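You operate a simulated robot arm through the tools that you are given. There is no shell and no other tool. Be economical: measure what you need, move in short steps, check, and stop when the job is done.

You are at the controls of a simulated two-armed robot. One attempt, no reset.

Task
On the steel table top, fold the shop cloth in half, so that its two short edges meet.

The check looks at the end state, three seconds after you hand in, the way a careful person would. Anything else that was tipped, shoved, dropped, spilled or broken makes it a failure. Flat cloth is picked up by pressing the open fingertips on it (5 to 10 N) and closing them slowly along it; thin cloth reads only 2 to 8 mm in the jaws.

Robot
Two 7-joint arms with two-finger parallel grippers on one trunk, on a base that drives. Base frame: it is fixed to the floor where the robot stands at the start and does not move with it; the origin is under the middle of the robot, x ahead of it, y to its left, z up; the surface under the hand at the start is at about z = 850. Units: mm, rad, N and s.
The left shoulder is at the start at [70, 133, 1151], the right one opposite. With the tool pointing down near the work surface each hand reaches from about 180 to 640 mm from the robot's upright axis, wherever it stands, measured 20 degrees to its own side. Places, roughly: steel table top [500, -200, 800]. Payload 1.57 kg a hand.
The TCP of each hand is the grasp point between the finger pads, 30 mm short of the fingertips. In the tool frame z runs along the fingers and y along their closing line. The gripper opens to 80 mm. The fingers are 17 mm wide and 12 mm thick; the gripper's body (40 by 82 mm) begins 80 mm behind the TCP.
Orientation is that of the tool frame in the base frame, as [roll, pitch, yaw] about the fixed x, y, z axes, in that order (R = Rz(yaw) Ry(pitch) Rx(roll)). With the fingers straight down and closing along the base's y, the tool's x points along the base's -x, its y along +y and its z along -z.

Tools
- The arms move only by the tool servo_tool. It takes "left_targets", "right_targets" or both (then of equal length, played together; a hand with none holds still); each is a list of rows, each an object of numbers (a shift or turn left out is 0, a gripper value left out holds the last): "tx", "ty", "tz": the shift along the base's x, y, z in units of 30 mm (1.0 is 30 mm); "rx", "ry", "rz": the turn, a rotation vector about the base's x, y, z in units of 8 degrees (1.0 is 8 degrees). In form: [{"tx": .., "ty": .., "tz": .., "rx": .., "ry": .., "rz": ..}, ...]. A call has 1 to 8 rows; each row shifts and turns the commanded pose from where the row before left it. "left_grip" and "right_grip" are, for a hand that has rows, the opening in per cent of the stroke, from 0 (shut) to 100 (fully open), set as the call begins (left out, the last holds). A call with a number of a shift or a turn outside -1 to 1 is refused whole. Rows are played at 5 a second. More than 50 mm and 0.15 rad between two rows, or a gripper value outside its range, and nothing of the call is played. A pose out of reach is approached as far as the arm can. The call stops where the force on the tool passes 40 N (or 10 N more than at its start, if that is more) or the arm is blocked; 0.2 s more then pass. Each finger travels about 153 mm/s and halts on what it meets, pressing with about 21 N; the grip force reading is that of the motor and also rises with nothing between the fingers. The clock runs only during rows and for 0.2 s after the last one: add rows that do not move to give the fingers time. It gives the time, the measured TCP pose, the force on the tool (base axes), the opening and the grip force at its end, in the units of the frame above (readings bear some noise), with the torque about the TCP (base axes, N m) and any sound that the robot's microphone picked up.
- Cameras (640 x 400 px; columns grow to the right, rows downward): "scene" is now at [126.9, -8.3, 1359.3]; the picture's right is [-0.10, -1.00, -0.00], its down [-0.75, 0.07, -0.66] and it looks along [0.66, -0.06, -0.75] (base axes); focal length 253 px, centre (320, 200). "left" rides on the left gripper at [72, 7, -122] in its tool frame; the picture's right is [-0.09, 1.00, 0.00], its down [-0.84, -0.08, -0.54] and it looks along [-0.54, -0.05, 0.84] (tool axes); focal length 238 px, centre (320, 200). "right" rides on the right gripper at [72, -7, -122] in its tool frame; the picture's right is [0.09, 1.00, 0.00], its down [-0.84, 0.08, -0.54] and it looks along [-0.54, 0.05, 0.84] (tool axes); focal length 238 px, centre (320, 200). There is no depth. A picture from a camera that has moved, and an enlarged one, comes with that camera's place and axes in the base frame and with its lens.
- grab_frame(camera): a new picture of that camera. No time passes.
- raise_lower(by): slides the trunk up (or, below 0, down) by that many mm; the arms and the scene camera ride with it, the base frame stays. It gives what a move gives, with no picture.
- steer(legs): drives the robot by 1 to 6 legs, each [ahead, left, turn to the left] in mm, mm and rad, along the robot's own axes; the way and the turn of a leg run together, so that a leg with both is an arc; at most 1500 mm and 3.142 rad a leg. The arms and the cameras ride along, it lands a little off, and it stops where it bumps. It gives what a move gives.
- head_to(pan, tilt): turns the head with the scene camera to pan (to the left, within 1.501 rad either way) and tilt (down, from -0.506 to 1.204), counted from straight ahead of the robot. It gives what a move gives.
- zoom(camera, box): a new picture of the part [left, top, right, bottom] of that camera's present view, enlarged. No time passes.
- sign_off(): hands the job in; it is judged then, once.

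Go step by step. Nothing tells you exact positions but the pictures and the camera data: compare them with the known pose of the tool, close in by small moves and look again before you grip or let go. The budget is 120 turns and 88 pictures, counting those below and the enlarged ones. Unless the task says otherwise, let go and move clear before handing in.

The tools are called after "Emit:" as name(argument=value, ...) on one line, values as JSON. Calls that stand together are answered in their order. servo_tool: Moves the arms, as the interface text tells. Its arguments: {"type":"object","properties":{"left_targets":{"type":"array"},"left_grip":{"type":"number"},"right_targets":{"type":"array"},"right_grip":{"type":"number"}},"required":[]} The other tools are called the same way: raise_lower (by) slides the trunk up or down; steer (legs) drives the base; head_to (pan, tilt) turns the head that bears the scene camera; grab_frame (camera) takes a picture; zoom (camera, box) takes an enlarged picture of a part of a camera's view; sign_off () hands the job in.

At the start:

```text
time_s: 0.0
left_eef_pos: [547.0, 72.4, 990.3]
left_tool_rot: [3.141, -0.004, 3.142]
left_ft_force: [0.7, 0.0, -0.6]
left_torque: [-0.03, -0.01, 0.01]
left_gripper_width: 80.1
left_finger_force: 0.2
right_eef_pos: [388.8, -373.3, 1031.1]
right_tool_rot: [3.14, 0.0, -3.141]
right_ft_force: [0.7, 0.6, -0.2]
right_torque: [0.02, 0.01, -0.01]
right_gripper_width: 80.0
right_finger_force: 0.0
trunk travel left (down, up): [-725.0, 215.0]
robot x, y, heading: [-2.3, 1.9, 0.001]
head pan, tilt: [-0.096, 0.852]
```

scene: 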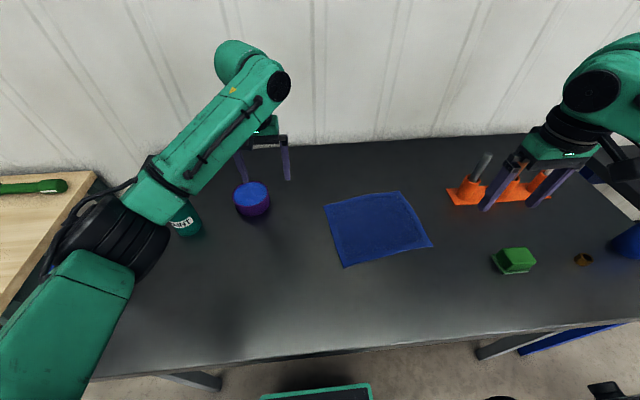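
right: 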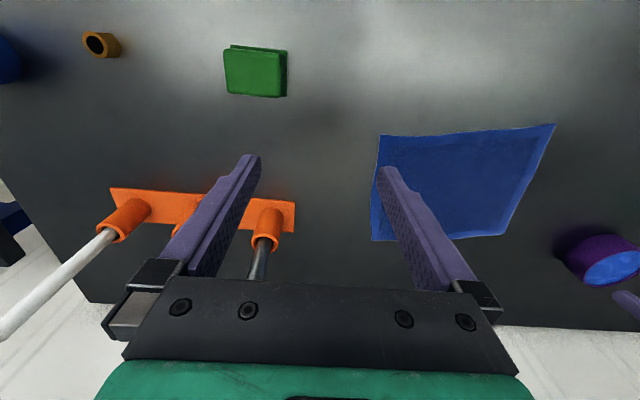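
left: 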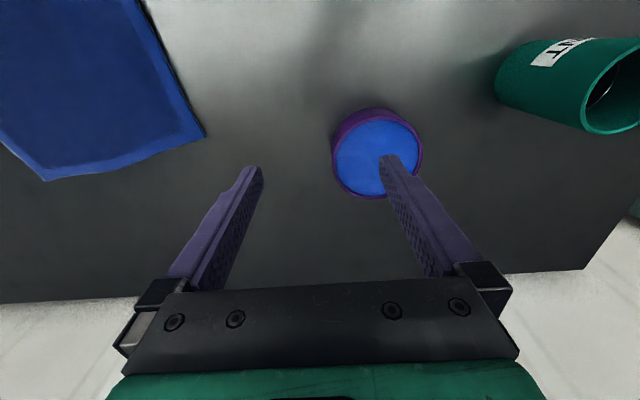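

The blue cloth lies at roughly A(556,-61), B(582,-272), C(410,-296), D(375,-83), so its short edges are the left one (A-D) and the right one (B-C). I'll bring the right hand inward clear of the tools and look down before I shift the base to the right.

Emit:
servo_tool(right_targets=[{"ty": 1}, {"ty": 1}, {"ty": 1}, {"ty": 1}, {"ty": 0.5}])

Emit:
head_to(pan=-0.5, tilt=1.15)

Emit:
grab_frame(camera="scene")

```text
time_s: 1.2
left_eef_pos: [546.4, 71.4, 989.7]
left_tool_rot: [-3.141, -0.002, -3.142]
left_ft_force: [0.0, -0.1, 0.7]
left_torque: [0.0, -0.04, -0.02]
left_gripper_width: 79.7
left_finger_force: 0.0
right_eef_pos: [389.8, -237.7, 1031.0]
right_tool_rot: [-3.141, -0.001, 3.141]
right_ft_force: [-0.7, 0.3, 0.1]
right_torque: [-0.01, 0.01, -0.01]
right_gripper_width: 79.8
right_finger_force: 0.0
trunk travel left (down, up): [-725.0, 215.0]
robot x, y, heading: [1.1, -0.3, -0.0]
head pan, tilt: [-0.096, 0.852]
```

```text
time_s: 2.1
left_eef_pos: [546.1, 72.1, 990.3]
left_tool_rot: [3.141, -0.001, -3.14]
left_ft_force: [-0.2, 0.5, 0.0]
left_torque: [-0.01, 0.02, 0.01]
left_gripper_width: 80.2
left_finger_force: 0.1
right_eef_pos: [390.9, -237.4, 1032.2]
right_tool_rot: [3.141, 0.0, -3.14]
right_ft_force: [-0.3, 0.3, -0.4]
right_torque: [-0.02, -0.01, -0.01]
right_gripper_width: 80.0
right_finger_force: 0.0
trunk travel left (down, up): [-725.0, 215.0]
robot x, y, heading: [3.7, -1.1, -0.002]
head pan, tilt: [-0.499, 1.15]
```

```text
84 pictures are left
camera scene: at [101.5, -29.2, 1338.6], right [-0.48, -0.88, 0.0], down [-0.8, 0.44, -0.41], along [0.36, -0.2, -0.91], focal length 253 px, centre (320, 200)
```

scene: 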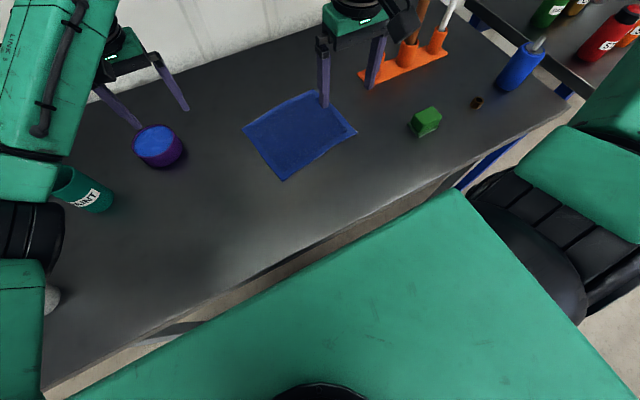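

The floor to the right is clear. I'll shift the base 160 mm right and return the head to view the cloth.

Emit:
steer(legs=[[0, -160, 0]])

Emit:
head_to(pan=0.0, tilt=0.95)

Emit:
grab_frame(camera="scene")

Emit:
grab_frame(camera="left")

```text
time_s: 3.5
left_eef_pos: [546.5, -84.8, 989.6]
left_tool_rot: [-3.14, -0.001, -3.14]
left_ft_force: [0.2, 0.3, -0.6]
left_torque: [0.01, 0.02, -0.01]
left_gripper_width: 80.0
left_finger_force: 0.1
right_eef_pos: [391.0, -395.0, 1032.5]
right_tool_rot: [-3.141, 0.0, -3.14]
right_ft_force: [-0.3, 0.5, -0.2]
right_torque: [-0.02, 0.0, 0.0]
right_gripper_width: 80.0
right_finger_force: 0.1
trunk travel left (down, up): [-725.0, 215.0]
robot x, y, heading: [-0.2, -158.7, -0.001]
head pan, tilt: [-0.499, 1.15]
```

```text
time_s: 4.4
left_eef_pos: [546.9, -86.9, 989.7]
left_tool_rot: [-3.141, -0.002, -3.14]
left_ft_force: [0.3, 0.5, 0.4]
left_torque: [0.02, -0.01, -0.01]
left_gripper_width: 80.0
left_finger_force: 0.1
right_eef_pos: [389.8, -398.2, 1033.4]
right_tool_rot: [3.141, 0.001, -3.14]
right_ft_force: [0.4, 0.1, -0.2]
right_torque: [0.02, -0.03, -0.03]
right_gripper_width: 80.0
right_finger_force: 0.0
trunk travel left (down, up): [-725.0, 215.0]
robot x, y, heading: [1.6, -159.9, -0.001]
head pan, tilt: [0.0, 0.949]
```

```text
83 pictures are left
camera scene: at [121.7, -159.3, 1351.9], right [0.0, -1.0, 0.0], down [-0.81, 0.0, -0.58], along [0.58, 0.0, -0.81], focal length 253 px, centre (320, 200)
```

scene: 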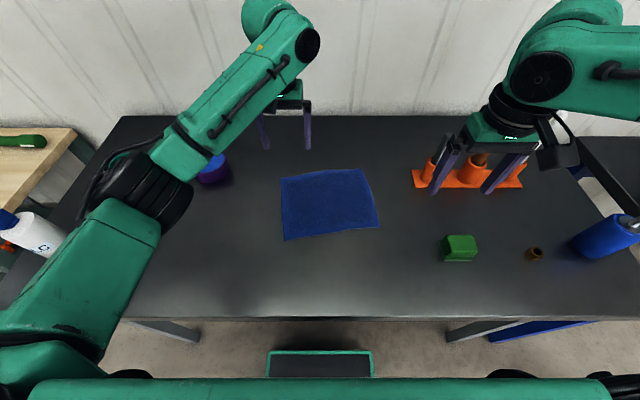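

```text
82 pictures are left
camera left: at [475.6, -80.4, 1112.4], right [0.09, 1.0, 0.0], down [0.84, -0.08, 0.54], along [0.54, -0.05, -0.84], focal length 238 px, centre (320, 200)
```

left: 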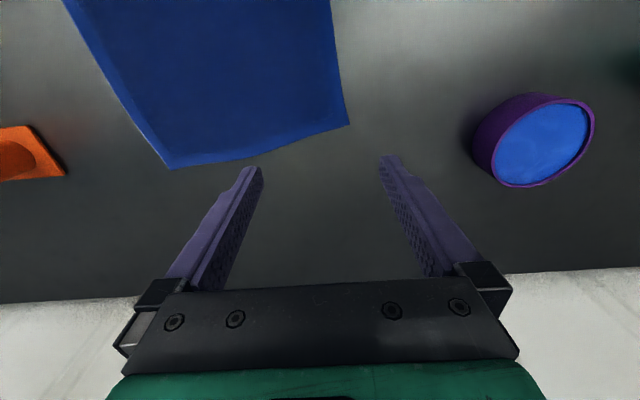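

The table at z≈850 is consistent between the two cameras. I'll zoom in to fix the corners.

Emit:
zoom(camera="scene", box=[260, 155, 400, 243])

```text
4.55 times, centred on (330, 199) of scene
camera zoom: at [121.7, -159.3, 1351.9], right [0.0, -1.0, 0.0], down [-0.81, 0.0, -0.58], along [0.58, 0.0, -0.81], focal length 1150 px, centre (274, 204)
```

zoom: 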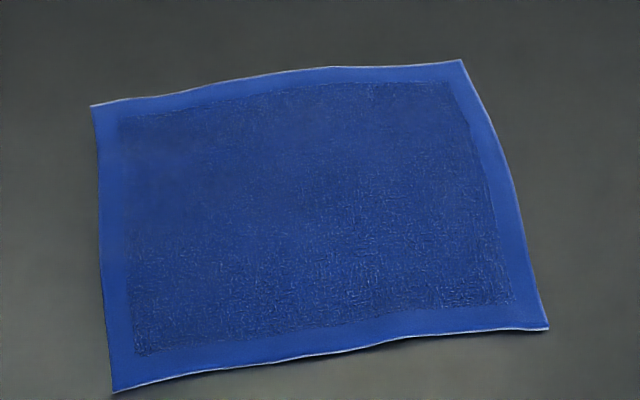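

The cloth corners are about A(550,-55), B(585,-270), C(405,-297), D(370,-82), so it is turned about 8.5°. I'll bring the right hand above the near-left corner, turning both hands 8° and narrowing the jaws to about 25 mm.

Emit:
servo_tool(right_targets=[{"ty": 1}, {"ty": 1}, {"ty": 1}, {"ty": 1}, {"ty": 1}, {"ty": 1}, {"ty": 1}, {"ty": 1, "rz": 1}], right_grip=31, left_targets=[{}, {}, {}, {}, {}, {}, {}, {"tx": -0.47, "ty": 0.33, "rz": 1}], left_grip=31)

Emit:
grab_frame(camera="scene")

```text
time_s: 6.2
left_eef_pos: [530.9, -75.0, 991.5]
left_tool_rot: [3.141, 0.002, -2.999]
left_ft_force: [0.2, 0.0, -0.2]
left_torque: [-0.02, 0.01, 0.02]
left_gripper_width: 24.8
left_finger_force: 0.0
right_eef_pos: [376.9, -190.4, 1029.8]
right_tool_rot: [-3.141, 0.003, -3.003]
right_ft_force: [-0.4, 0.0, 0.7]
right_torque: [-0.04, 0.0, 0.0]
right_gripper_width: 24.7
right_finger_force: 0.1
right hand out of reach, approached as far as the arm can: row 7, 8
trunk travel left (down, up): [-725.0, 215.0]
robot x, y, heading: [6.4, -159.0, 0.001]
head pan, tilt: [0.0, 0.949]
```

```text
80 pictures are left
camera scene: at [119.5, -158.3, 1352.1], right [0.0, -1.0, 0.0], down [-0.81, 0.0, -0.58], along [0.58, 0.0, -0.81], focal length 253 px, centre (320, 200)
```

scene: 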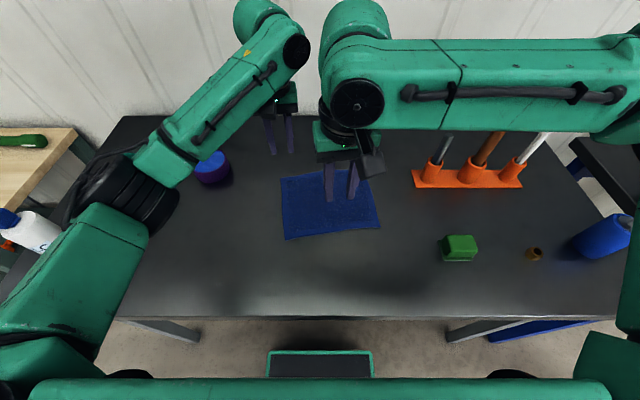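

The right hand runs out of reach that close to the centre line. I'll move the base 120 mm back left, so the near corner lies on the right hand's own side, and test the reach of both hands in the air.

Emit:
steer(legs=[[0, 115, 0]])

Emit:
servo_tool(left_targets=[{"ty": -1}, {"ty": -1}, {"ty": -1}, {"ty": -1}], right_targets=[{"ty": -1}, {"ty": -1}, {"ty": -1}, {"ty": -1}])

```text
time_s: 7.4
left_eef_pos: [532.4, 38.7, 990.6]
left_tool_rot: [3.139, 0.001, -3.0]
left_ft_force: [0.0, 0.2, -0.9]
left_torque: [-0.02, -0.02, 0.02]
left_gripper_width: 24.5
left_finger_force: 0.1
right_eef_pos: [377.8, -76.3, 1028.7]
right_tool_rot: [3.139, 0.003, -3.0]
right_ft_force: [0.0, 0.7, -0.1]
right_torque: [0.02, 0.02, -0.02]
right_gripper_width: 25.1
right_finger_force: 0.1
trunk travel left (down, up): [-725.0, 215.0]
robot x, y, heading: [0.1, -39.9, 0.005]
head pan, tilt: [0.0, 0.949]
```

```text
time_s: 8.4
left_eef_pos: [531.8, -85.3, 991.1]
left_tool_rot: [3.138, -0.001, -3.001]
left_ft_force: [-0.7, -1.0, -0.1]
left_torque: [0.08, -0.01, -0.01]
left_gripper_width: 24.8
left_finger_force: 0.0
right_eef_pos: [378.0, -198.0, 1031.5]
right_tool_rot: [3.137, 0.001, -3.0]
right_ft_force: [1.0, 0.0, 0.1]
right_torque: [0.02, -0.01, 0.02]
right_gripper_width: 24.7
right_finger_force: 0.2
trunk travel left (down, up): [-725.0, 215.0]
robot x, y, heading: [-3.2, -41.8, 0.004]
head pan, tilt: [0.0, 0.949]
```

Both hands went there freely. Now I'll test the far end of the fold: left hand to about (570,-262), with the right hand kept 140 mm nearer.

Emit:
servo_tool(left_targets=[{"ty": -1, "tx": 0.2, "tz": -0.3}, {"ty": -1, "tx": 0.2, "tz": -0.3}, {"ty": -1, "tx": 0.2, "tz": -0.3}, {"ty": -1, "tx": 0.2, "tz": -0.3}, {"ty": -1, "tx": 0.2, "tz": -0.3}, {"ty": -0.9, "tx": 0.2, "tz": -0.3}], right_targets=[{"ty": -1, "tx": 0.2}, {"ty": -1, "tx": 0.2}, {"ty": -1, "tx": 0.2}, {"tx": 0.2}, {}, {}])

Emit:
grab_frame(camera="scene")

```text
time_s: 9.8
left_eef_pos: [540.3, -122.0, 978.8]
left_tool_rot: [3.141, -0.001, -2.998]
left_ft_force: [0.8, 0.0, -0.2]
left_torque: [0.03, -0.02, 0.0]
left_gripper_width: 25.0
left_finger_force: 0.1
left hand out of reach, approached as far as the arm can: row 2, 3, 4, 5, 6
right_eef_pos: [401.4, -285.9, 1029.3]
right_tool_rot: [3.139, 0.001, -3.0]
right_ft_force: [-0.2, -1.0, -0.2]
right_torque: [0.0, 0.01, 0.0]
right_gripper_width: 24.8
right_finger_force: 0.1
trunk travel left (down, up): [-725.0, 215.0]
robot x, y, heading: [-0.7, -44.9, -0.002]
head pan, tilt: [0.0, 0.949]
```

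```text
79 pictures are left
camera scene: at [121.7, -43.8, 1351.9], right [0.0, -1.0, 0.0], down [-0.81, 0.0, -0.58], along [0.58, 0.0, -0.81], focal length 253 px, centre (320, 200)
```

scene: 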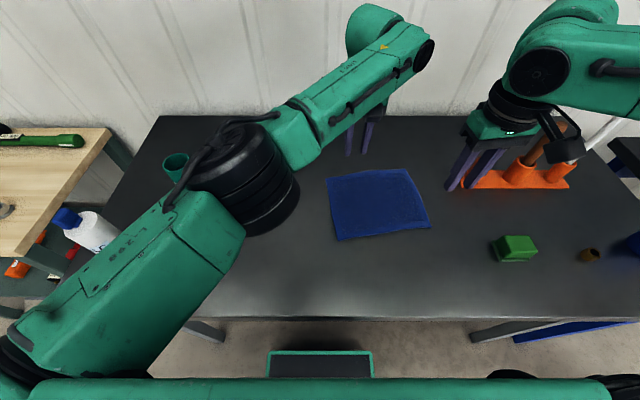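

The left hand can't cross far past the centre, but the base can carry both hands sideways during the fold. So I'll grip both left corners here and do most of the fold by driving; now I'll bring both hands above their grip points.

Emit:
servo_tool(left_targets=[{"ty": 0.5}, {"ty": 0.5}, {"ty": 0.5}, {"tx": -0.23}, {"tz": -0.6}, {"tz": -0.6}, {"tz": -0.6}, {"tz": -0.6}], right_targets=[{"ty": 0.9}, {"ty": 0.9}, {"ty": 0.9}, {"ty": 0.9}, {"ty": 0.9, "tz": -1}, {"ty": 0.9, "tz": -1}, {"ty": 0.87, "tz": -1}, {"tx": -0.27, "tz": -1}])

Emit:
grab_frame(camera="left")

Emit:
grab_frame(camera="right")

Emit:
grab_frame(camera="scene")

```text
time_s: 11.5
left_eef_pos: [536.4, -64.7, 921.7]
left_tool_rot: [3.129, -0.012, -2.986]
left_ft_force: [1.3, 1.7, 0.2]
left_torque: [-0.24, 0.1, -0.18]
left_gripper_width: 24.9
left_finger_force: 0.1
right_eef_pos: [406.7, -104.5, 943.2]
right_tool_rot: [-3.141, 0.005, -3.019]
right_ft_force: [-1.6, -2.3, 0.2]
right_torque: [0.27, -0.26, -0.05]
right_gripper_width: 25.0
right_finger_force: 0.0
right hand out of reach, approached as far as the arm can: row 8
trunk travel left (down, up): [-725.0, 215.0]
robot x, y, heading: [-1.3, -44.7, 0.003]
head pan, tilt: [0.0, 0.949]
stopped in row 8 (right hand): the force on the tool passed its limit at 54 N (the readings are from after the stop); the commanded pose is now the measured one
```

```text
78 pictures are left
camera left: at [466.3, -71.2, 1044.2], right [-0.06, 1.0, 0.01], down [0.85, 0.05, 0.53], along [0.53, 0.04, -0.85], focal length 238 px, centre (320, 200)
```

left: 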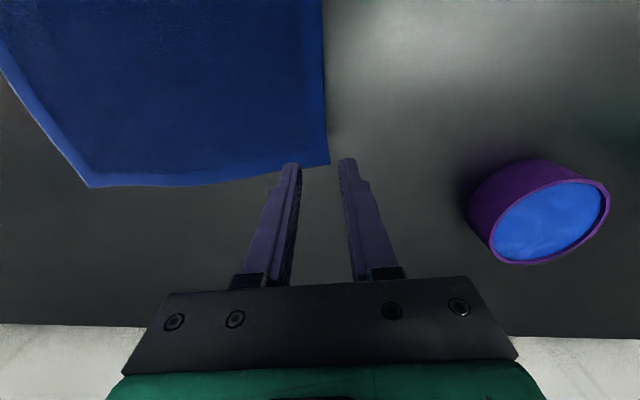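

```text
77 pictures are left
camera right: at [336.1, -119.1, 1065.8], right [-0.21, 0.98, 0.0], down [0.82, 0.18, 0.55], along [0.53, 0.12, -0.84], focal length 238 px, centre (320, 200)
```

right: 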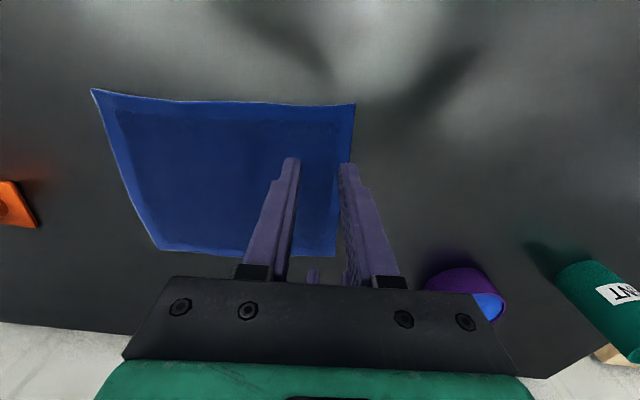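

```text
76 pictures are left
camera scene: at [123.2, -43.3, 1351.8], right [0.0, -1.0, 0.0], down [-0.81, 0.0, -0.58], along [0.58, 0.0, -0.81], focal length 253 px, centre (320, 200)
```

scene: 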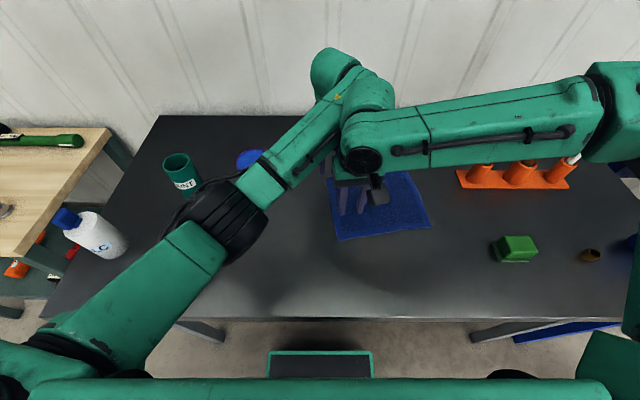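

The arms blocked each other (right wrist on left forearm), so folding with both hands side by side won't work. I'll park the right arm high and back, then do the fold corner by corner with the left hand.

Emit:
servo_tool(right_targets=[{"ty": -1, "tx": -0.3}, {"ty": -1, "tz": 0.7}, {"ty": -1, "tz": 1}, {"ty": -1, "tz": 1}, {"ty": -1, "tz": 1, "tx": -0.5}, {"ty": -1, "tz": 1, "tx": -0.5}, {"tz": 1, "tx": -1}, {"tz": 1, "tx": -1}])

Emit:
servo_tool(left_targets=[{"tz": 1}, {"tz": 1}])

Emit:
grab_frame(camera="scene")

```text
time_s: 13.3
left_eef_pos: [533.9, -65.7, 921.7]
left_tool_rot: [3.132, -0.011, -2.987]
left_ft_force: [0.4, -0.1, -0.6]
left_torque: [-0.03, -0.01, 0.0]
left_gripper_width: 24.9
left_finger_force: 0.1
right_eef_pos: [305.6, -284.4, 1143.7]
right_tool_rot: [-3.141, 0.006, -3.02]
right_ft_force: [-0.8, -0.5, -0.2]
right_torque: [0.0, 0.03, -0.02]
right_gripper_width: 24.7
right_finger_force: 0.0
trunk travel left (down, up): [-725.0, 215.0]
robot x, y, heading: [-4.1, -45.0, 0.002]
head pan, tilt: [0.0, 0.949]
```

```text
time_s: 13.9
left_eef_pos: [533.5, -67.9, 982.8]
left_tool_rot: [3.128, -0.014, -2.985]
left_ft_force: [0.0, 0.2, 0.2]
left_torque: [0.03, -0.02, 0.0]
left_gripper_width: 25.0
left_finger_force: 0.0
right_eef_pos: [306.2, -284.8, 1142.5]
right_tool_rot: [-3.141, 0.008, -3.02]
right_ft_force: [1.3, -0.5, 0.6]
right_torque: [-0.02, 0.01, 0.0]
right_gripper_width: 24.5
right_finger_force: 0.0
trunk travel left (down, up): [-725.0, 215.0]
robot x, y, heading: [1.4, -47.1, 0.002]
head pan, tilt: [0.0, 0.949]
```

```text
75 pictures are left
camera scene: at [120.8, -43.6, 1351.9], right [0.0, -1.0, 0.0], down [-0.81, 0.0, -0.58], along [0.58, 0.0, -0.81], focal length 253 px, centre (320, 200)
```

scene: 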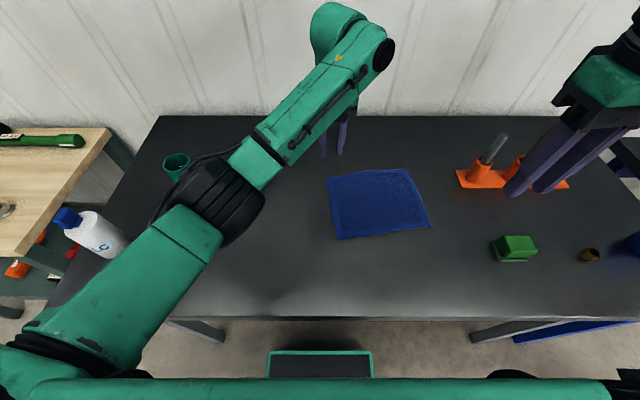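

Parked well. I'll drive right 155 mm so the whole far-corner fold lies within the left hand's reach, and look at the near cloth from the left wrist camera.

Emit:
steer(legs=[[0, -155, 0]])

Emit:
servo_tool(left_targets=[{"ty": 1}, {"ty": 1}, {"ty": 1}, {"ty": 1}, {"ty": 0.7}])

Emit:
zoom(camera="scene", box=[260, 155, 400, 243])

Emit:
grab_frame(camera="left")

```text
time_s: 15.3
left_eef_pos: [535.0, -217.4, 982.3]
left_tool_rot: [3.131, -0.013, -2.989]
left_ft_force: [0.1, -0.9, 0.6]
left_torque: [0.0, 0.02, 0.02]
left_gripper_width: 24.6
left_finger_force: 0.1
right_eef_pos: [306.9, -436.4, 1143.5]
right_tool_rot: [-3.14, 0.006, -3.021]
right_ft_force: [-0.7, -0.3, 1.6]
right_torque: [-0.02, -0.05, 0.02]
right_gripper_width: 25.1
right_finger_force: 0.1
trunk travel left (down, up): [-725.0, 215.0]
robot x, y, heading: [0.9, -192.5, -0.001]
head pan, tilt: [0.0, 0.949]
```

```text
time_s: 16.5
left_eef_pos: [536.8, -79.2, 982.0]
left_tool_rot: [3.131, -0.011, -2.988]
left_ft_force: [1.0, -0.4, -0.2]
left_torque: [0.02, 0.01, -0.01]
left_gripper_width: 24.7
left_finger_force: 0.0
right_eef_pos: [306.2, -436.8, 1143.1]
right_tool_rot: [-3.141, 0.007, -3.019]
right_ft_force: [-0.7, -0.7, -0.3]
right_torque: [0.0, 0.0, 0.0]
right_gripper_width: 24.7
right_finger_force: 0.0
trunk travel left (down, up): [-725.0, 215.0]
robot x, y, heading: [-2.0, -193.4, -0.001]
head pan, tilt: [0.0, 0.949]
```

```text
4.55 times, centred on (330, 199) of scene
camera zoom: at [121.6, -195.9, 1351.9], right [0.0, -1.0, 0.0], down [-0.81, 0.0, -0.58], along [0.58, 0.0, -0.81], focal length 1150 px, centre (274, 204)
```

zoom: 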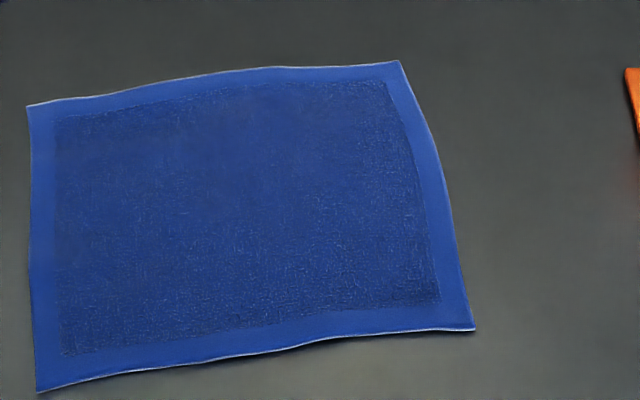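

```text
73 pictures are left
camera left: at [466.6, -84.1, 1105.8], right [-0.06, 1.0, 0.01], down [0.85, 0.05, 0.53], along [0.53, 0.04, -0.85], focal length 238 px, centre (320, 200)
```

left: 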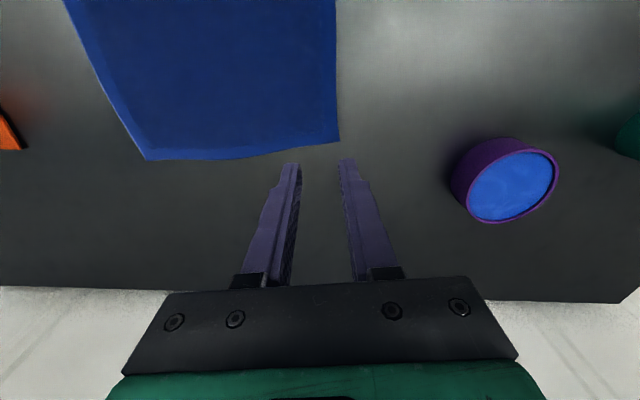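

Corner A is confirmed at (550,-56). I'll lower the left fingers to just above the cloth there and check.

Emit:
servo_tool(left_targets=[{"tx": 0.07, "ty": 0.13}, {"tz": -1}, {"tz": -1}, {"tz": -0.8}, {}])

Emit:
grab_frame(camera="left")

```text
time_s: 17.7
left_eef_pos: [537.5, -75.9, 896.5]
left_tool_rot: [3.128, -0.012, -2.991]
left_ft_force: [-0.4, -0.9, 0.2]
left_torque: [-0.01, -0.03, 0.0]
left_gripper_width: 24.5
left_finger_force: 0.0
right_eef_pos: [306.1, -437.9, 1141.1]
right_tool_rot: [3.142, 0.008, -3.021]
right_ft_force: [0.1, 0.2, 0.1]
right_torque: [-0.02, 0.01, 0.04]
right_gripper_width: 24.9
right_finger_force: 0.0
trunk travel left (down, up): [-725.0, 215.0]
robot x, y, heading: [-2.5, -195.7, -0.0]
head pan, tilt: [0.0, 0.949]
```

```text
72 pictures are left
camera left: at [467.2, -81.8, 1020.9], right [-0.06, 1.0, 0.01], down [0.85, 0.05, 0.53], along [0.53, 0.04, -0.85], focal length 238 px, centre (320, 200)
```

left: 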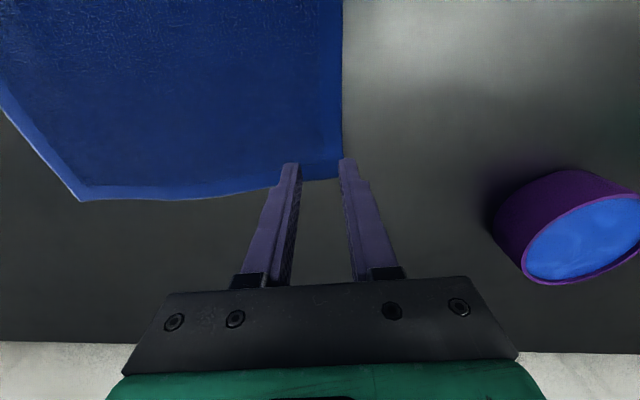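

The fingers straddle the corner; I'll shift 4 mm inward and descend to contact in small steps.

Emit:
servo_tool(left_targets=[{"ty": -0.15, "tz": -0.3}, {"tz": -0.15}, {}])

Emit:
servo_tool(left_targets=[{"tz": -0.08}, {}])

```text
time_s: 18.5
left_eef_pos: [537.3, -80.1, 884.3]
left_tool_rot: [3.129, -0.011, -2.985]
left_ft_force: [-0.1, -0.5, 0.8]
left_torque: [-0.01, -0.06, 0.04]
left_gripper_width: 24.7
left_finger_force: 0.2
right_eef_pos: [306.5, -438.2, 1141.8]
right_tool_rot: [-3.14, 0.006, -3.02]
right_ft_force: [0.1, -0.4, -0.8]
right_torque: [-0.01, -0.01, -0.01]
right_gripper_width: 24.6
right_finger_force: 0.1
trunk travel left (down, up): [-725.0, 215.0]
robot x, y, heading: [1.5, -197.0, 0.003]
head pan, tilt: [0.0, 0.949]
```

```text
time_s: 19.1
left_eef_pos: [536.8, -79.7, 882.2]
left_tool_rot: [3.132, -0.007, -2.988]
left_ft_force: [0.4, 0.8, 8.6]
left_torque: [-0.05, -0.06, -0.02]
left_gripper_width: 24.7
left_finger_force: 0.0
right_eef_pos: [304.5, -438.9, 1143.2]
right_tool_rot: [-3.141, 0.007, -3.02]
right_ft_force: [0.0, 0.1, -0.6]
right_torque: [0.04, -0.04, 0.01]
right_gripper_width: 24.7
right_finger_force: 0.1
trunk travel left (down, up): [-725.0, 215.0]
robot x, y, heading: [3.2, -190.5, -0.002]
head pan, tilt: [0.0, 0.949]
```

Contact at 8.6 N. Now I'll close slowly in steps.

Emit:
servo_tool(left_targets=[{}], left_grip=23)

Emit:
servo_tool(left_targets=[{}], left_grip=15)

Emit:
servo_tool(left_targets=[{}], left_grip=8)

Emit:
servo_tool(left_targets=[{}, {}], left_grip=0)

Emit:
grab_frame(camera="left")

```text
time_s: 19.5
left_eef_pos: [536.0, -79.1, 884.5]
left_tool_rot: [3.13, -0.01, -2.988]
left_ft_force: [1.6, 0.0, 9.9]
left_torque: [-0.06, -0.08, -0.04]
left_gripper_width: 17.2
left_finger_force: 0.1
right_eef_pos: [305.0, -437.3, 1142.6]
right_tool_rot: [3.141, 0.007, -3.021]
right_ft_force: [-0.2, -0.9, 0.5]
right_torque: [-0.03, -0.02, 0.01]
right_gripper_width: 24.7
right_finger_force: 0.1
trunk travel left (down, up): [-725.0, 215.0]
robot x, y, heading: [5.0, -198.3, -0.003]
head pan, tilt: [0.0, 0.949]
```

```text
time_s: 19.9
left_eef_pos: [534.3, -80.5, 883.2]
left_tool_rot: [3.128, -0.01, -2.988]
left_ft_force: [-0.3, 0.4, 10.5]
left_torque: [-0.05, -0.04, -0.03]
left_gripper_width: 10.9
left_finger_force: 0.1
right_eef_pos: [306.4, -438.6, 1142.4]
right_tool_rot: [3.14, 0.008, -3.021]
right_ft_force: [-0.8, -0.2, -0.7]
right_torque: [0.0, 0.01, 0.02]
right_gripper_width: 25.0
right_finger_force: 0.0
trunk travel left (down, up): [-725.0, 215.0]
robot x, y, heading: [2.1, -198.8, 0.001]
head pan, tilt: [0.0, 0.949]
```

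```text
time_s: 20.3
left_eef_pos: [534.8, -80.4, 883.4]
left_tool_rot: [3.13, -0.012, -2.987]
left_ft_force: [-0.3, -0.3, 10.8]
left_torque: [-0.02, -0.05, 0.01]
left_gripper_width: 7.7
left_finger_force: 0.3
right_eef_pos: [304.7, -438.7, 1144.0]
right_tool_rot: [3.141, 0.01, -3.021]
right_ft_force: [0.8, 0.0, 0.3]
right_torque: [-0.01, -0.01, -0.01]
right_gripper_width: 24.8
right_finger_force: 0.0
trunk travel left (down, up): [-725.0, 215.0]
robot x, y, heading: [-1.5, -195.7, 0.001]
head pan, tilt: [0.0, 0.949]
```

```text
time_s: 20.9
left_eef_pos: [535.9, -80.9, 883.8]
left_tool_rot: [3.13, -0.008, -2.989]
left_ft_force: [0.1, 0.6, 12.1]
left_torque: [-0.02, -0.04, 0.0]
left_gripper_width: 4.1
left_finger_force: 20.9
right_eef_pos: [304.2, -438.1, 1143.1]
right_tool_rot: [-3.14, 0.007, -3.023]
right_ft_force: [0.0, -0.4, 0.6]
right_torque: [0.02, -0.04, 0.01]
right_gripper_width: 24.9
right_finger_force: 0.2
trunk travel left (down, up): [-725.0, 215.0]
robot x, y, heading: [3.0, -198.9, -0.0]
head pan, tilt: [0.0, 0.949]
```

```text
71 pictures are left
camera left: at [465.5, -86.2, 1006.4], right [-0.06, 1.0, 0.01], down [0.84, 0.05, 0.53], along [0.53, 0.04, -0.85], focal length 238 px, centre (320, 200)
```

left: 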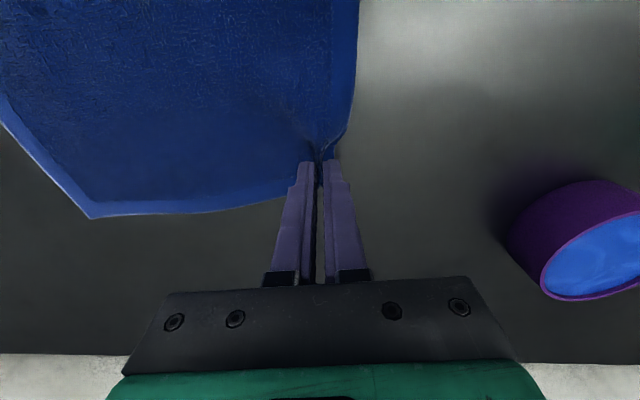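

The jaws read 4.1 mm, so the cloth is gripped. I'll lift a little and look at how the corner hangs.

Emit:
servo_tool(left_targets=[{"tz": 0.7}, {"tz": 0.8, "ty": -0.5}, {"tz": 0.7, "ty": -0.5}])

Emit:
grab_frame(camera="left")

Emit:
zoom(camera="scene", box=[240, 130, 400, 230])

```text
time_s: 21.7
left_eef_pos: [534.7, -110.8, 948.6]
left_tool_rot: [3.128, -0.013, -2.988]
left_ft_force: [1.0, -0.1, 0.1]
left_torque: [-0.02, -0.04, 0.02]
left_gripper_width: 3.8
left_finger_force: 20.5
right_eef_pos: [306.9, -438.9, 1142.1]
right_tool_rot: [-3.141, 0.007, -3.02]
right_ft_force: [-0.2, -0.7, 0.7]
right_torque: [0.02, 0.01, 0.02]
right_gripper_width: 24.9
right_finger_force: 0.2
trunk travel left (down, up): [-725.0, 215.0]
robot x, y, heading: [-0.7, -194.0, -0.004]
head pan, tilt: [0.0, 0.949]
```

```text
70 pictures are left
camera left: at [465.2, -116.6, 1071.3], right [-0.06, 1.0, 0.01], down [0.85, 0.05, 0.53], along [0.53, 0.04, -0.85], focal length 238 px, centre (320, 200)
```

left: 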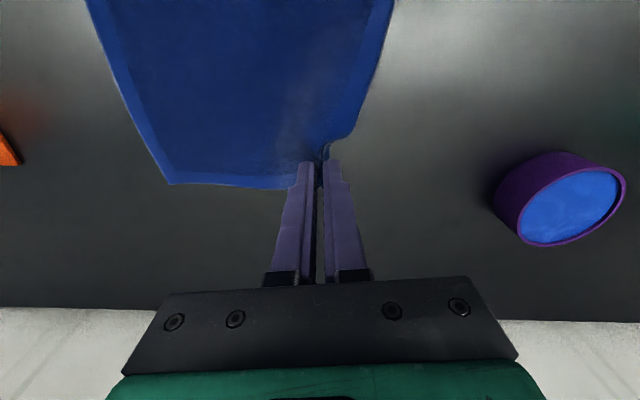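

```text
4.00 times, centred on (320, 180) of scene
camera zoom: at [121.7, -196.7, 1351.8], right [0.0, -1.0, 0.0], down [-0.81, 0.0, -0.58], along [0.58, 0.0, -0.81], focal length 1012 px, centre (320, 280)
```

zoom: 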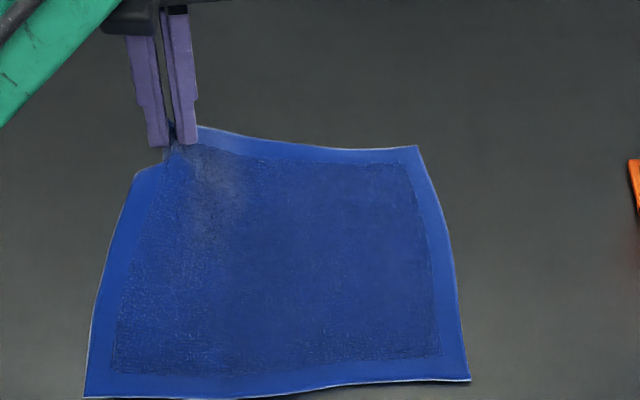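

The cloth holds well. I'll carry the corner over in an arc toward the mirrored point near B.

Emit:
servo_tool(left_targets=[{"ty": -0.8, "tx": 0.15, "tz": 0.3}, {"ty": -0.8, "tx": 0.15, "tz": 0.2}, {"ty": -0.8, "tx": 0.15}, {"ty": -0.8, "tx": 0.2, "tz": -0.3}, {"ty": -0.8, "tx": 0.2, "tz": -0.6}, {"ty": -0.6, "tx": 0.15, "tz": -0.7}, {}])

Emit:
grab_frame(camera="left")

Emit:
zoom(camera="scene", box=[240, 130, 400, 230])

```text
time_s: 23.3
left_eef_pos: [558.8, -236.3, 929.3]
left_tool_rot: [3.129, -0.01, -2.988]
left_ft_force: [0.3, 0.1, 0.4]
left_torque: [0.04, 0.0, 0.0]
left_gripper_width: 3.8
left_finger_force: 20.8
left hand out of reach, approached as far as the arm can: row 6
right_eef_pos: [307.4, -437.3, 1143.2]
right_tool_rot: [-3.141, 0.007, -3.021]
right_ft_force: [-0.6, -0.1, -0.7]
right_torque: [-0.01, 0.03, 0.02]
right_gripper_width: 24.9
right_finger_force: 0.0
trunk travel left (down, up): [-725.0, 215.0]
robot x, y, heading: [0.0, -192.2, 0.001]
head pan, tilt: [0.0, 0.949]
```

```text
68 pictures are left
camera left: at [490.1, -241.7, 1052.5], right [-0.06, 1.0, 0.01], down [0.85, 0.05, 0.53], along [0.53, 0.04, -0.85], focal length 238 px, centre (320, 200)
```

left: 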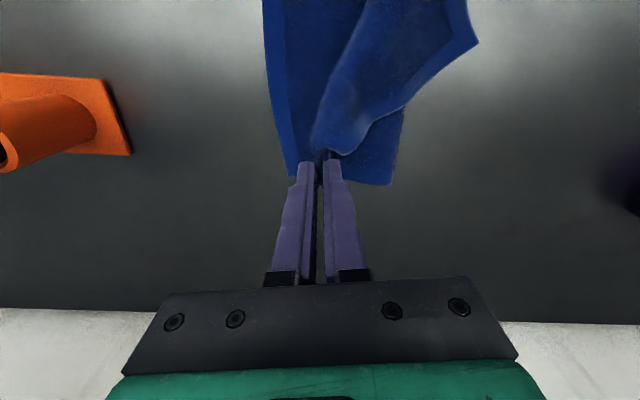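

```text
4.00 times, centred on (320, 180) of scene
camera zoom: at [121.9, -196.2, 1351.9], right [0.0, -1.0, 0.0], down [-0.81, 0.0, -0.58], along [0.58, 0.0, -0.81], focal length 1012 px, centre (320, 280)
```

zoom: 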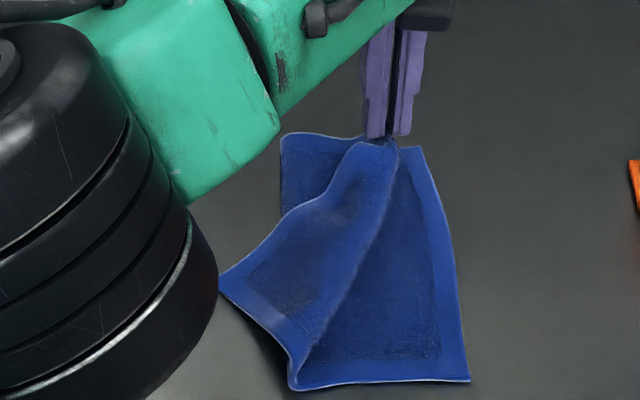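

The fold goes over neatly; the left hand is at its crossing limit, so I'll drive the base 40 mm right while holding the hand back over the target, then look.

Emit:
steer(legs=[[0, -40, 0]])

Emit:
servo_tool(left_targets=[{"tx": 0.25, "ty": 0.5, "tz": -0.3}, {"tz": -0.6}, {}])

Emit:
grab_frame(camera="left")

Emit:
zoom(camera="scene", box=[240, 130, 400, 230])

```text
time_s: 24.1
left_eef_pos: [559.1, -271.3, 930.1]
left_tool_rot: [3.135, -0.011, -2.984]
left_ft_force: [0.2, -0.1, 0.6]
left_torque: [-0.03, 0.0, -0.04]
left_gripper_width: 3.9
left_finger_force: 21.0
right_eef_pos: [306.7, -472.4, 1143.1]
right_tool_rot: [-3.137, 0.005, -3.019]
right_ft_force: [-0.4, -0.2, 0.1]
right_torque: [-0.07, -0.04, -0.01]
right_gripper_width: 25.1
right_finger_force: 0.2
trunk travel left (down, up): [-725.0, 215.0]
robot x, y, heading: [-0.2, -235.1, -0.0]
head pan, tilt: [0.0, 0.949]
```

```text
time_s: 24.9
left_eef_pos: [567.8, -259.0, 902.6]
left_tool_rot: [3.129, -0.011, -2.985]
left_ft_force: [-0.4, -0.3, 0.0]
left_torque: [0.03, -0.01, 0.0]
left_gripper_width: 3.8
left_finger_force: 21.2
right_eef_pos: [307.4, -479.5, 1142.7]
right_tool_rot: [3.141, 0.008, -3.019]
right_ft_force: [-0.4, -0.6, 0.5]
right_torque: [0.0, -0.01, 0.02]
right_gripper_width: 24.8
right_finger_force: 0.0
trunk travel left (down, up): [-725.0, 215.0]
robot x, y, heading: [-2.1, -236.0, 0.003]
head pan, tilt: [0.0, 0.949]
```

```text
66 pictures are left
camera left: at [497.2, -266.5, 1026.0], right [-0.06, 1.0, 0.01], down [0.84, 0.05, 0.53], along [0.53, 0.04, -0.85], focal length 238 px, centre (320, 200)
```

left: 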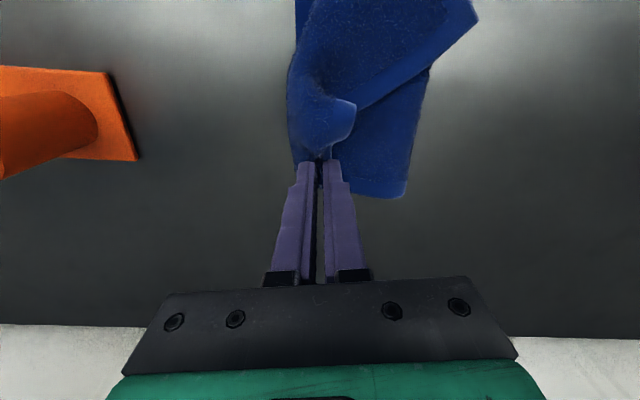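

```text
4.00 times, centred on (320, 180) of scene
camera zoom: at [121.6, -237.8, 1351.9], right [0.0, -1.0, 0.0], down [-0.81, 0.0, -0.58], along [0.58, 0.0, -0.81], focal length 1012 px, centre (320, 280)
```

zoom: 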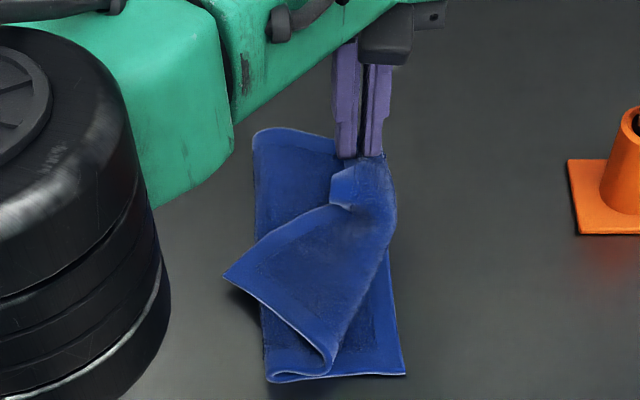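

The corner is over the mark, with a short tail tucked back over the top. I'll set it to y≈-251, lower and open the jaws.

Emit:
servo_tool(left_targets=[{"ty": 0.27, "tz": -0.3}, {}])

Emit:
servo_tool(left_targets=[{}, {}, {"tz": 0.5}, {"tz": 1}], left_grip=35)

Emit:
grab_frame(camera="left")

Emit:
zoom(camera="scene", box=[240, 130, 400, 230])

```text
time_s: 25.5
left_eef_pos: [567.7, -250.6, 892.4]
left_tool_rot: [3.13, -0.009, -2.985]
left_ft_force: [0.2, -0.1, 1.1]
left_torque: [0.0, 0.01, 0.0]
left_gripper_width: 4.0
left_finger_force: 20.7
right_eef_pos: [307.1, -477.4, 1141.8]
right_tool_rot: [-3.14, 0.007, -3.019]
right_ft_force: [0.2, 0.0, 0.5]
right_torque: [0.0, 0.0, -0.02]
right_gripper_width: 24.9
right_finger_force: 0.1
trunk travel left (down, up): [-725.0, 215.0]
robot x, y, heading: [2.0, -235.6, -0.001]
head pan, tilt: [0.0, 0.949]
```

```text
time_s: 26.5
left_eef_pos: [569.4, -251.5, 939.0]
left_tool_rot: [3.128, -0.011, -2.984]
left_ft_force: [0.0, -0.8, 1.3]
left_torque: [0.02, 0.01, 0.01]
left_gripper_width: 28.2
left_finger_force: 0.1
right_eef_pos: [306.8, -476.5, 1143.3]
right_tool_rot: [-3.141, 0.007, -3.017]
right_ft_force: [-0.3, 1.1, -0.4]
right_torque: [0.01, 0.03, -0.02]
right_gripper_width: 24.9
right_finger_force: 0.0
trunk travel left (down, up): [-725.0, 215.0]
robot x, y, heading: [1.4, -240.3, 0.003]
head pan, tilt: [0.0, 0.949]
```

```text
64 pictures are left
camera left: at [498.9, -257.3, 1062.4], right [-0.06, 1.0, 0.01], down [0.85, 0.05, 0.53], along [0.53, 0.04, -0.85], focal length 238 px, centre (320, 200)
```

left: 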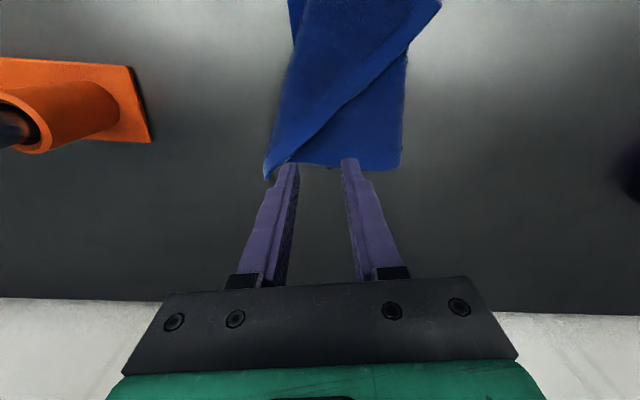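

```text
4.00 times, centred on (320, 180) of scene
camera zoom: at [121.2, -236.4, 1351.9], right [0.0, -1.0, 0.0], down [-0.81, 0.0, -0.58], along [0.58, 0.0, -0.81], focal length 1012 px, centre (320, 280)
```

zoom: 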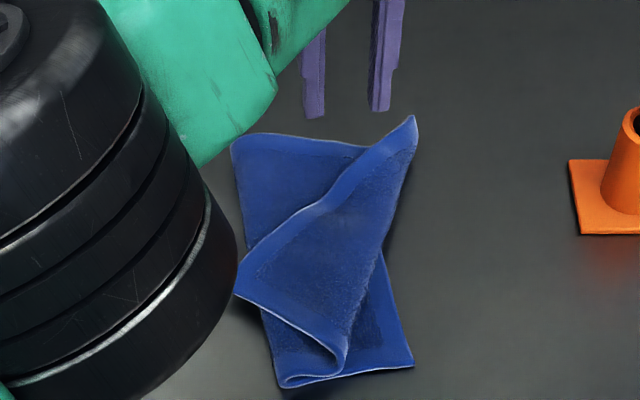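

The far corner lies over, unrolled, but overshoots B by roughly 40 mm; I'll trim that later. Now I'll reposition (back 60, right 65) so the left hand can work on the near corner D, and look.

Emit:
servo_tool(left_targets=[{"tz": 1}, {"tz": 1, "ty": 0.5}, {"ty": 1, "tx": -1}, {"ty": 1, "tx": -1}, {"tx": -1, "ty": 1}])

Emit:
steer(legs=[[-60, -65, 0]])

Emit:
grab_frame(camera="left")

Emit:
grab_frame(camera="scene")

```text
time_s: 27.7
left_eef_pos: [565.5, -172.0, 981.9]
left_tool_rot: [3.13, -0.013, -2.983]
left_ft_force: [0.2, -0.2, -0.5]
left_torque: [0.02, 0.0, -0.02]
left_gripper_width: 28.1
left_finger_force: 0.0
left hand out of reach, approached as far as the arm can: row 3, 4, 5
right_eef_pos: [307.5, -475.8, 1143.0]
right_tool_rot: [-3.14, 0.007, -3.018]
right_ft_force: [0.3, -0.5, 0.3]
right_torque: [-0.01, -0.01, -0.01]
right_gripper_width: 24.6
right_finger_force: 0.0
trunk travel left (down, up): [-725.0, 215.0]
robot x, y, heading: [5.2, -236.5, 0.004]
head pan, tilt: [0.0, 0.949]
```

```text
time_s: 28.8
left_eef_pos: [507.1, -236.7, 982.1]
left_tool_rot: [3.13, -0.015, -2.983]
left_ft_force: [0.7, -0.3, -0.4]
left_torque: [-0.02, -0.03, 0.01]
left_gripper_width: 27.9
left_finger_force: 0.1
right_eef_pos: [247.3, -541.1, 1142.6]
right_tool_rot: [-3.14, 0.005, -3.019]
right_ft_force: [-0.1, 0.3, -0.7]
right_torque: [-0.04, 0.03, -0.02]
right_gripper_width: 25.0
right_finger_force: 0.1
trunk travel left (down, up): [-725.0, 215.0]
robot x, y, heading: [-58.7, -301.3, 0.001]
head pan, tilt: [0.0, 0.949]
```

```text
62 pictures are left
camera left: at [437.3, -242.2, 1105.4], right [-0.06, 1.0, 0.01], down [0.85, 0.05, 0.53], along [0.53, 0.04, -0.85], focal length 238 px, centre (320, 200)
```

left: 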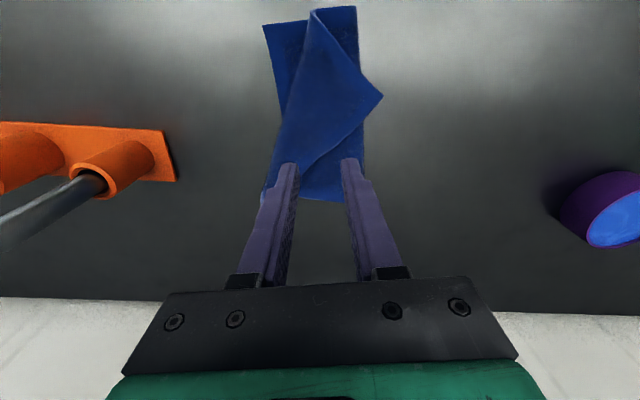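

```text
61 pictures are left
camera scene: at [62.8, -299.3, 1351.8], right [0.0, -1.0, 0.0], down [-0.81, 0.0, -0.58], along [0.58, 0.0, -0.81], focal length 253 px, centre (320, 200)
```

scene: 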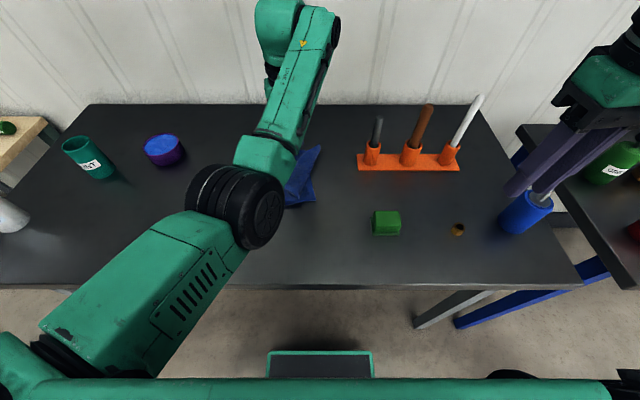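

The arm got stuck on the diagonal move; the near flap's corner D sticks out at about mid-cloth. I'll try moving left first, then back.

Emit:
servo_tool(left_targets=[{"ty": 1}, {"ty": 1}, {"ty": 1}, {"tx": -1}, {"tx": -1}])

Emit:
grab_frame(camera="left")

Emit:
grab_frame(camera="scene")

```text
time_s: 30.0
left_eef_pos: [498.5, -136.6, 967.9]
left_tool_rot: [3.129, -0.013, -2.984]
left_ft_force: [-0.3, 0.0, 0.3]
left_torque: [0.03, -0.01, 0.02]
left_gripper_width: 28.0
left_finger_force: 0.0
left hand out of reach, approached as far as the arm can: row 4, 5
right_eef_pos: [245.9, -541.9, 1142.4]
right_tool_rot: [3.141, 0.008, -3.018]
right_ft_force: [-0.6, -0.3, 0.6]
right_torque: [0.0, -0.02, 0.02]
right_gripper_width: 24.8
right_finger_force: 0.2
trunk travel left (down, up): [-725.0, 215.0]
robot x, y, heading: [-64.8, -301.9, 0.001]
head pan, tilt: [0.0, 0.949]
```

```text
60 pictures are left
camera left: at [428.2, -141.8, 1091.3], right [-0.06, 1.0, 0.01], down [0.85, 0.05, 0.53], along [0.53, 0.04, -0.85], focal length 238 px, centre (320, 200)
```

left: 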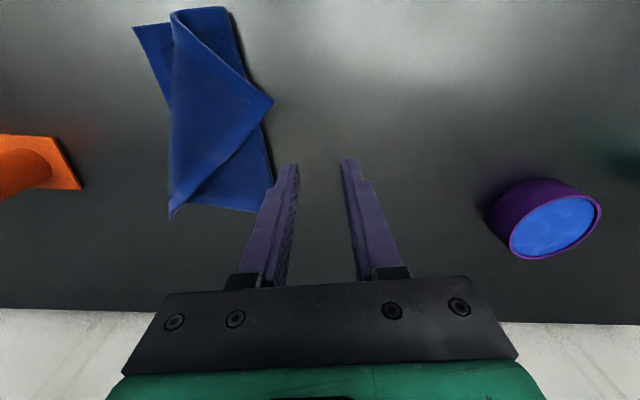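

```text
59 pictures are left
camera scene: at [61.5, -300.6, 1351.9], right [0.0, -1.0, 0.0], down [-0.81, 0.0, -0.58], along [0.58, 0.0, -0.81], focal length 253 px, centre (320, 200)
```

scene: 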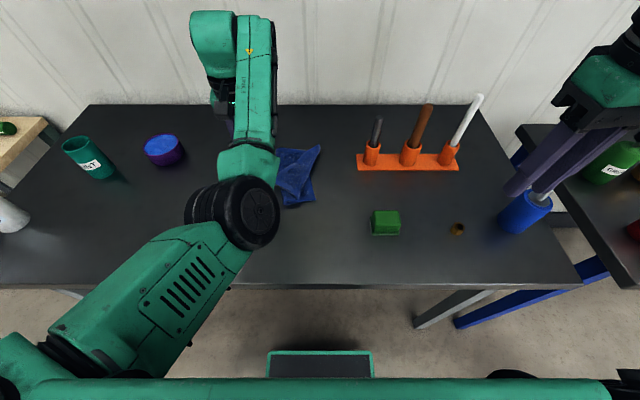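

The left elbow has crept into an awkward pose. I'll swing the hand out left and up to free it, then come back in.

Emit:
servo_tool(left_targets=[{"ty": 1, "tz": 1}, {"ty": 1, "tz": 1}, {"ty": 1, "tz": 1}, {"ty": 1}, {"ty": 1, "tx": -0.5}, {"ty": 1, "tx": -1}, {"tx": -1}, {"tx": -1}])

Emit:
grab_frame(camera="scene")

```text
time_s: 31.8
left_eef_pos: [392.8, 41.3, 1059.8]
left_tool_rot: [3.13, -0.013, -2.984]
left_ft_force: [-0.6, 0.0, 0.7]
left_torque: [0.0, 0.0, -0.01]
left_gripper_width: 28.0
left_finger_force: 0.0
right_eef_pos: [246.6, -542.1, 1142.8]
right_tool_rot: [3.141, 0.007, -3.019]
right_ft_force: [0.3, 0.2, -0.1]
right_torque: [0.01, -0.01, -0.03]
right_gripper_width: 24.7
right_finger_force: 0.2
trunk travel left (down, up): [-725.0, 215.0]
robot x, y, heading: [-60.7, -297.1, 0.003]
head pan, tilt: [0.0, 0.949]
```

```text
58 pictures are left
camera scene: at [60.6, -301.1, 1352.0], right [0.0, -1.0, 0.0], down [-0.81, 0.0, -0.58], along [0.58, 0.0, -0.81], focal length 253 px, centre (320, 200)
```

scene: 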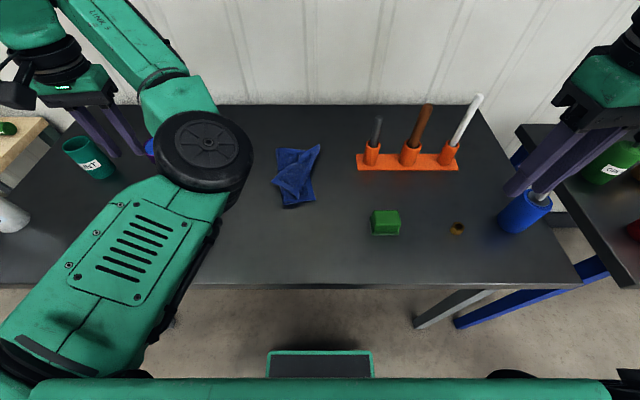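

The elbow is now inboard of the hand. I'll try bringing the hand in close to the body and across, so the elbow is pushed outward.

Emit:
servo_tool(left_targets=[{"tx": -1}, {"tx": -1}, {"tx": -1}, {"tx": -0.8}, {"ty": -1}, {"ty": -1}, {"ty": -1}, {"ty": -1}])

Emit:
grab_frame(camera="scene")

```text
time_s: 33.6
left_eef_pos: [319.3, 71.7, 1060.9]
left_tool_rot: [3.13, -0.012, -2.986]
left_ft_force: [0.4, -0.4, 0.1]
left_torque: [-0.03, 0.0, 0.0]
left_gripper_width: 28.0
left_finger_force: 0.0
left hand out of reach, approached as far as the arm can: row 1, 2, 3, 4, 5, 6, 7, 8
right_eef_pos: [246.6, -542.5, 1143.5]
right_tool_rot: [3.141, 0.007, -3.02]
right_ft_force: [-0.2, -0.4, -0.5]
right_torque: [-0.02, 0.02, -0.04]
right_gripper_width: 24.9
right_finger_force: 0.1
trunk travel left (down, up): [-725.0, 215.0]
robot x, y, heading: [-58.0, -299.4, 0.0]
head pan, tilt: [0.0, 0.949]
```

```text
57 pictures are left
camera scene: at [61.7, -300.7, 1351.9], right [0.0, -1.0, 0.0], down [-0.81, 0.0, -0.58], along [0.58, 0.0, -0.81], focal length 253 px, centre (320, 200)
```

scene: 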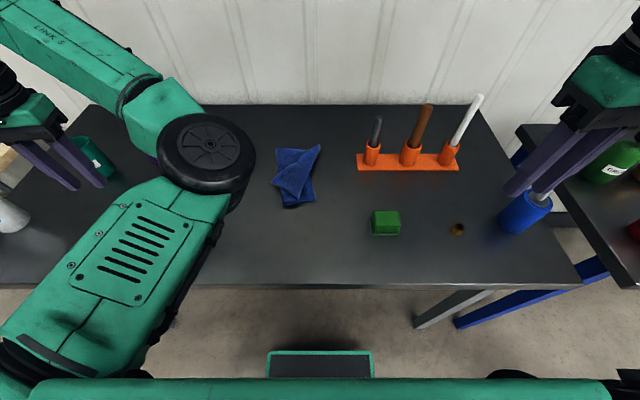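

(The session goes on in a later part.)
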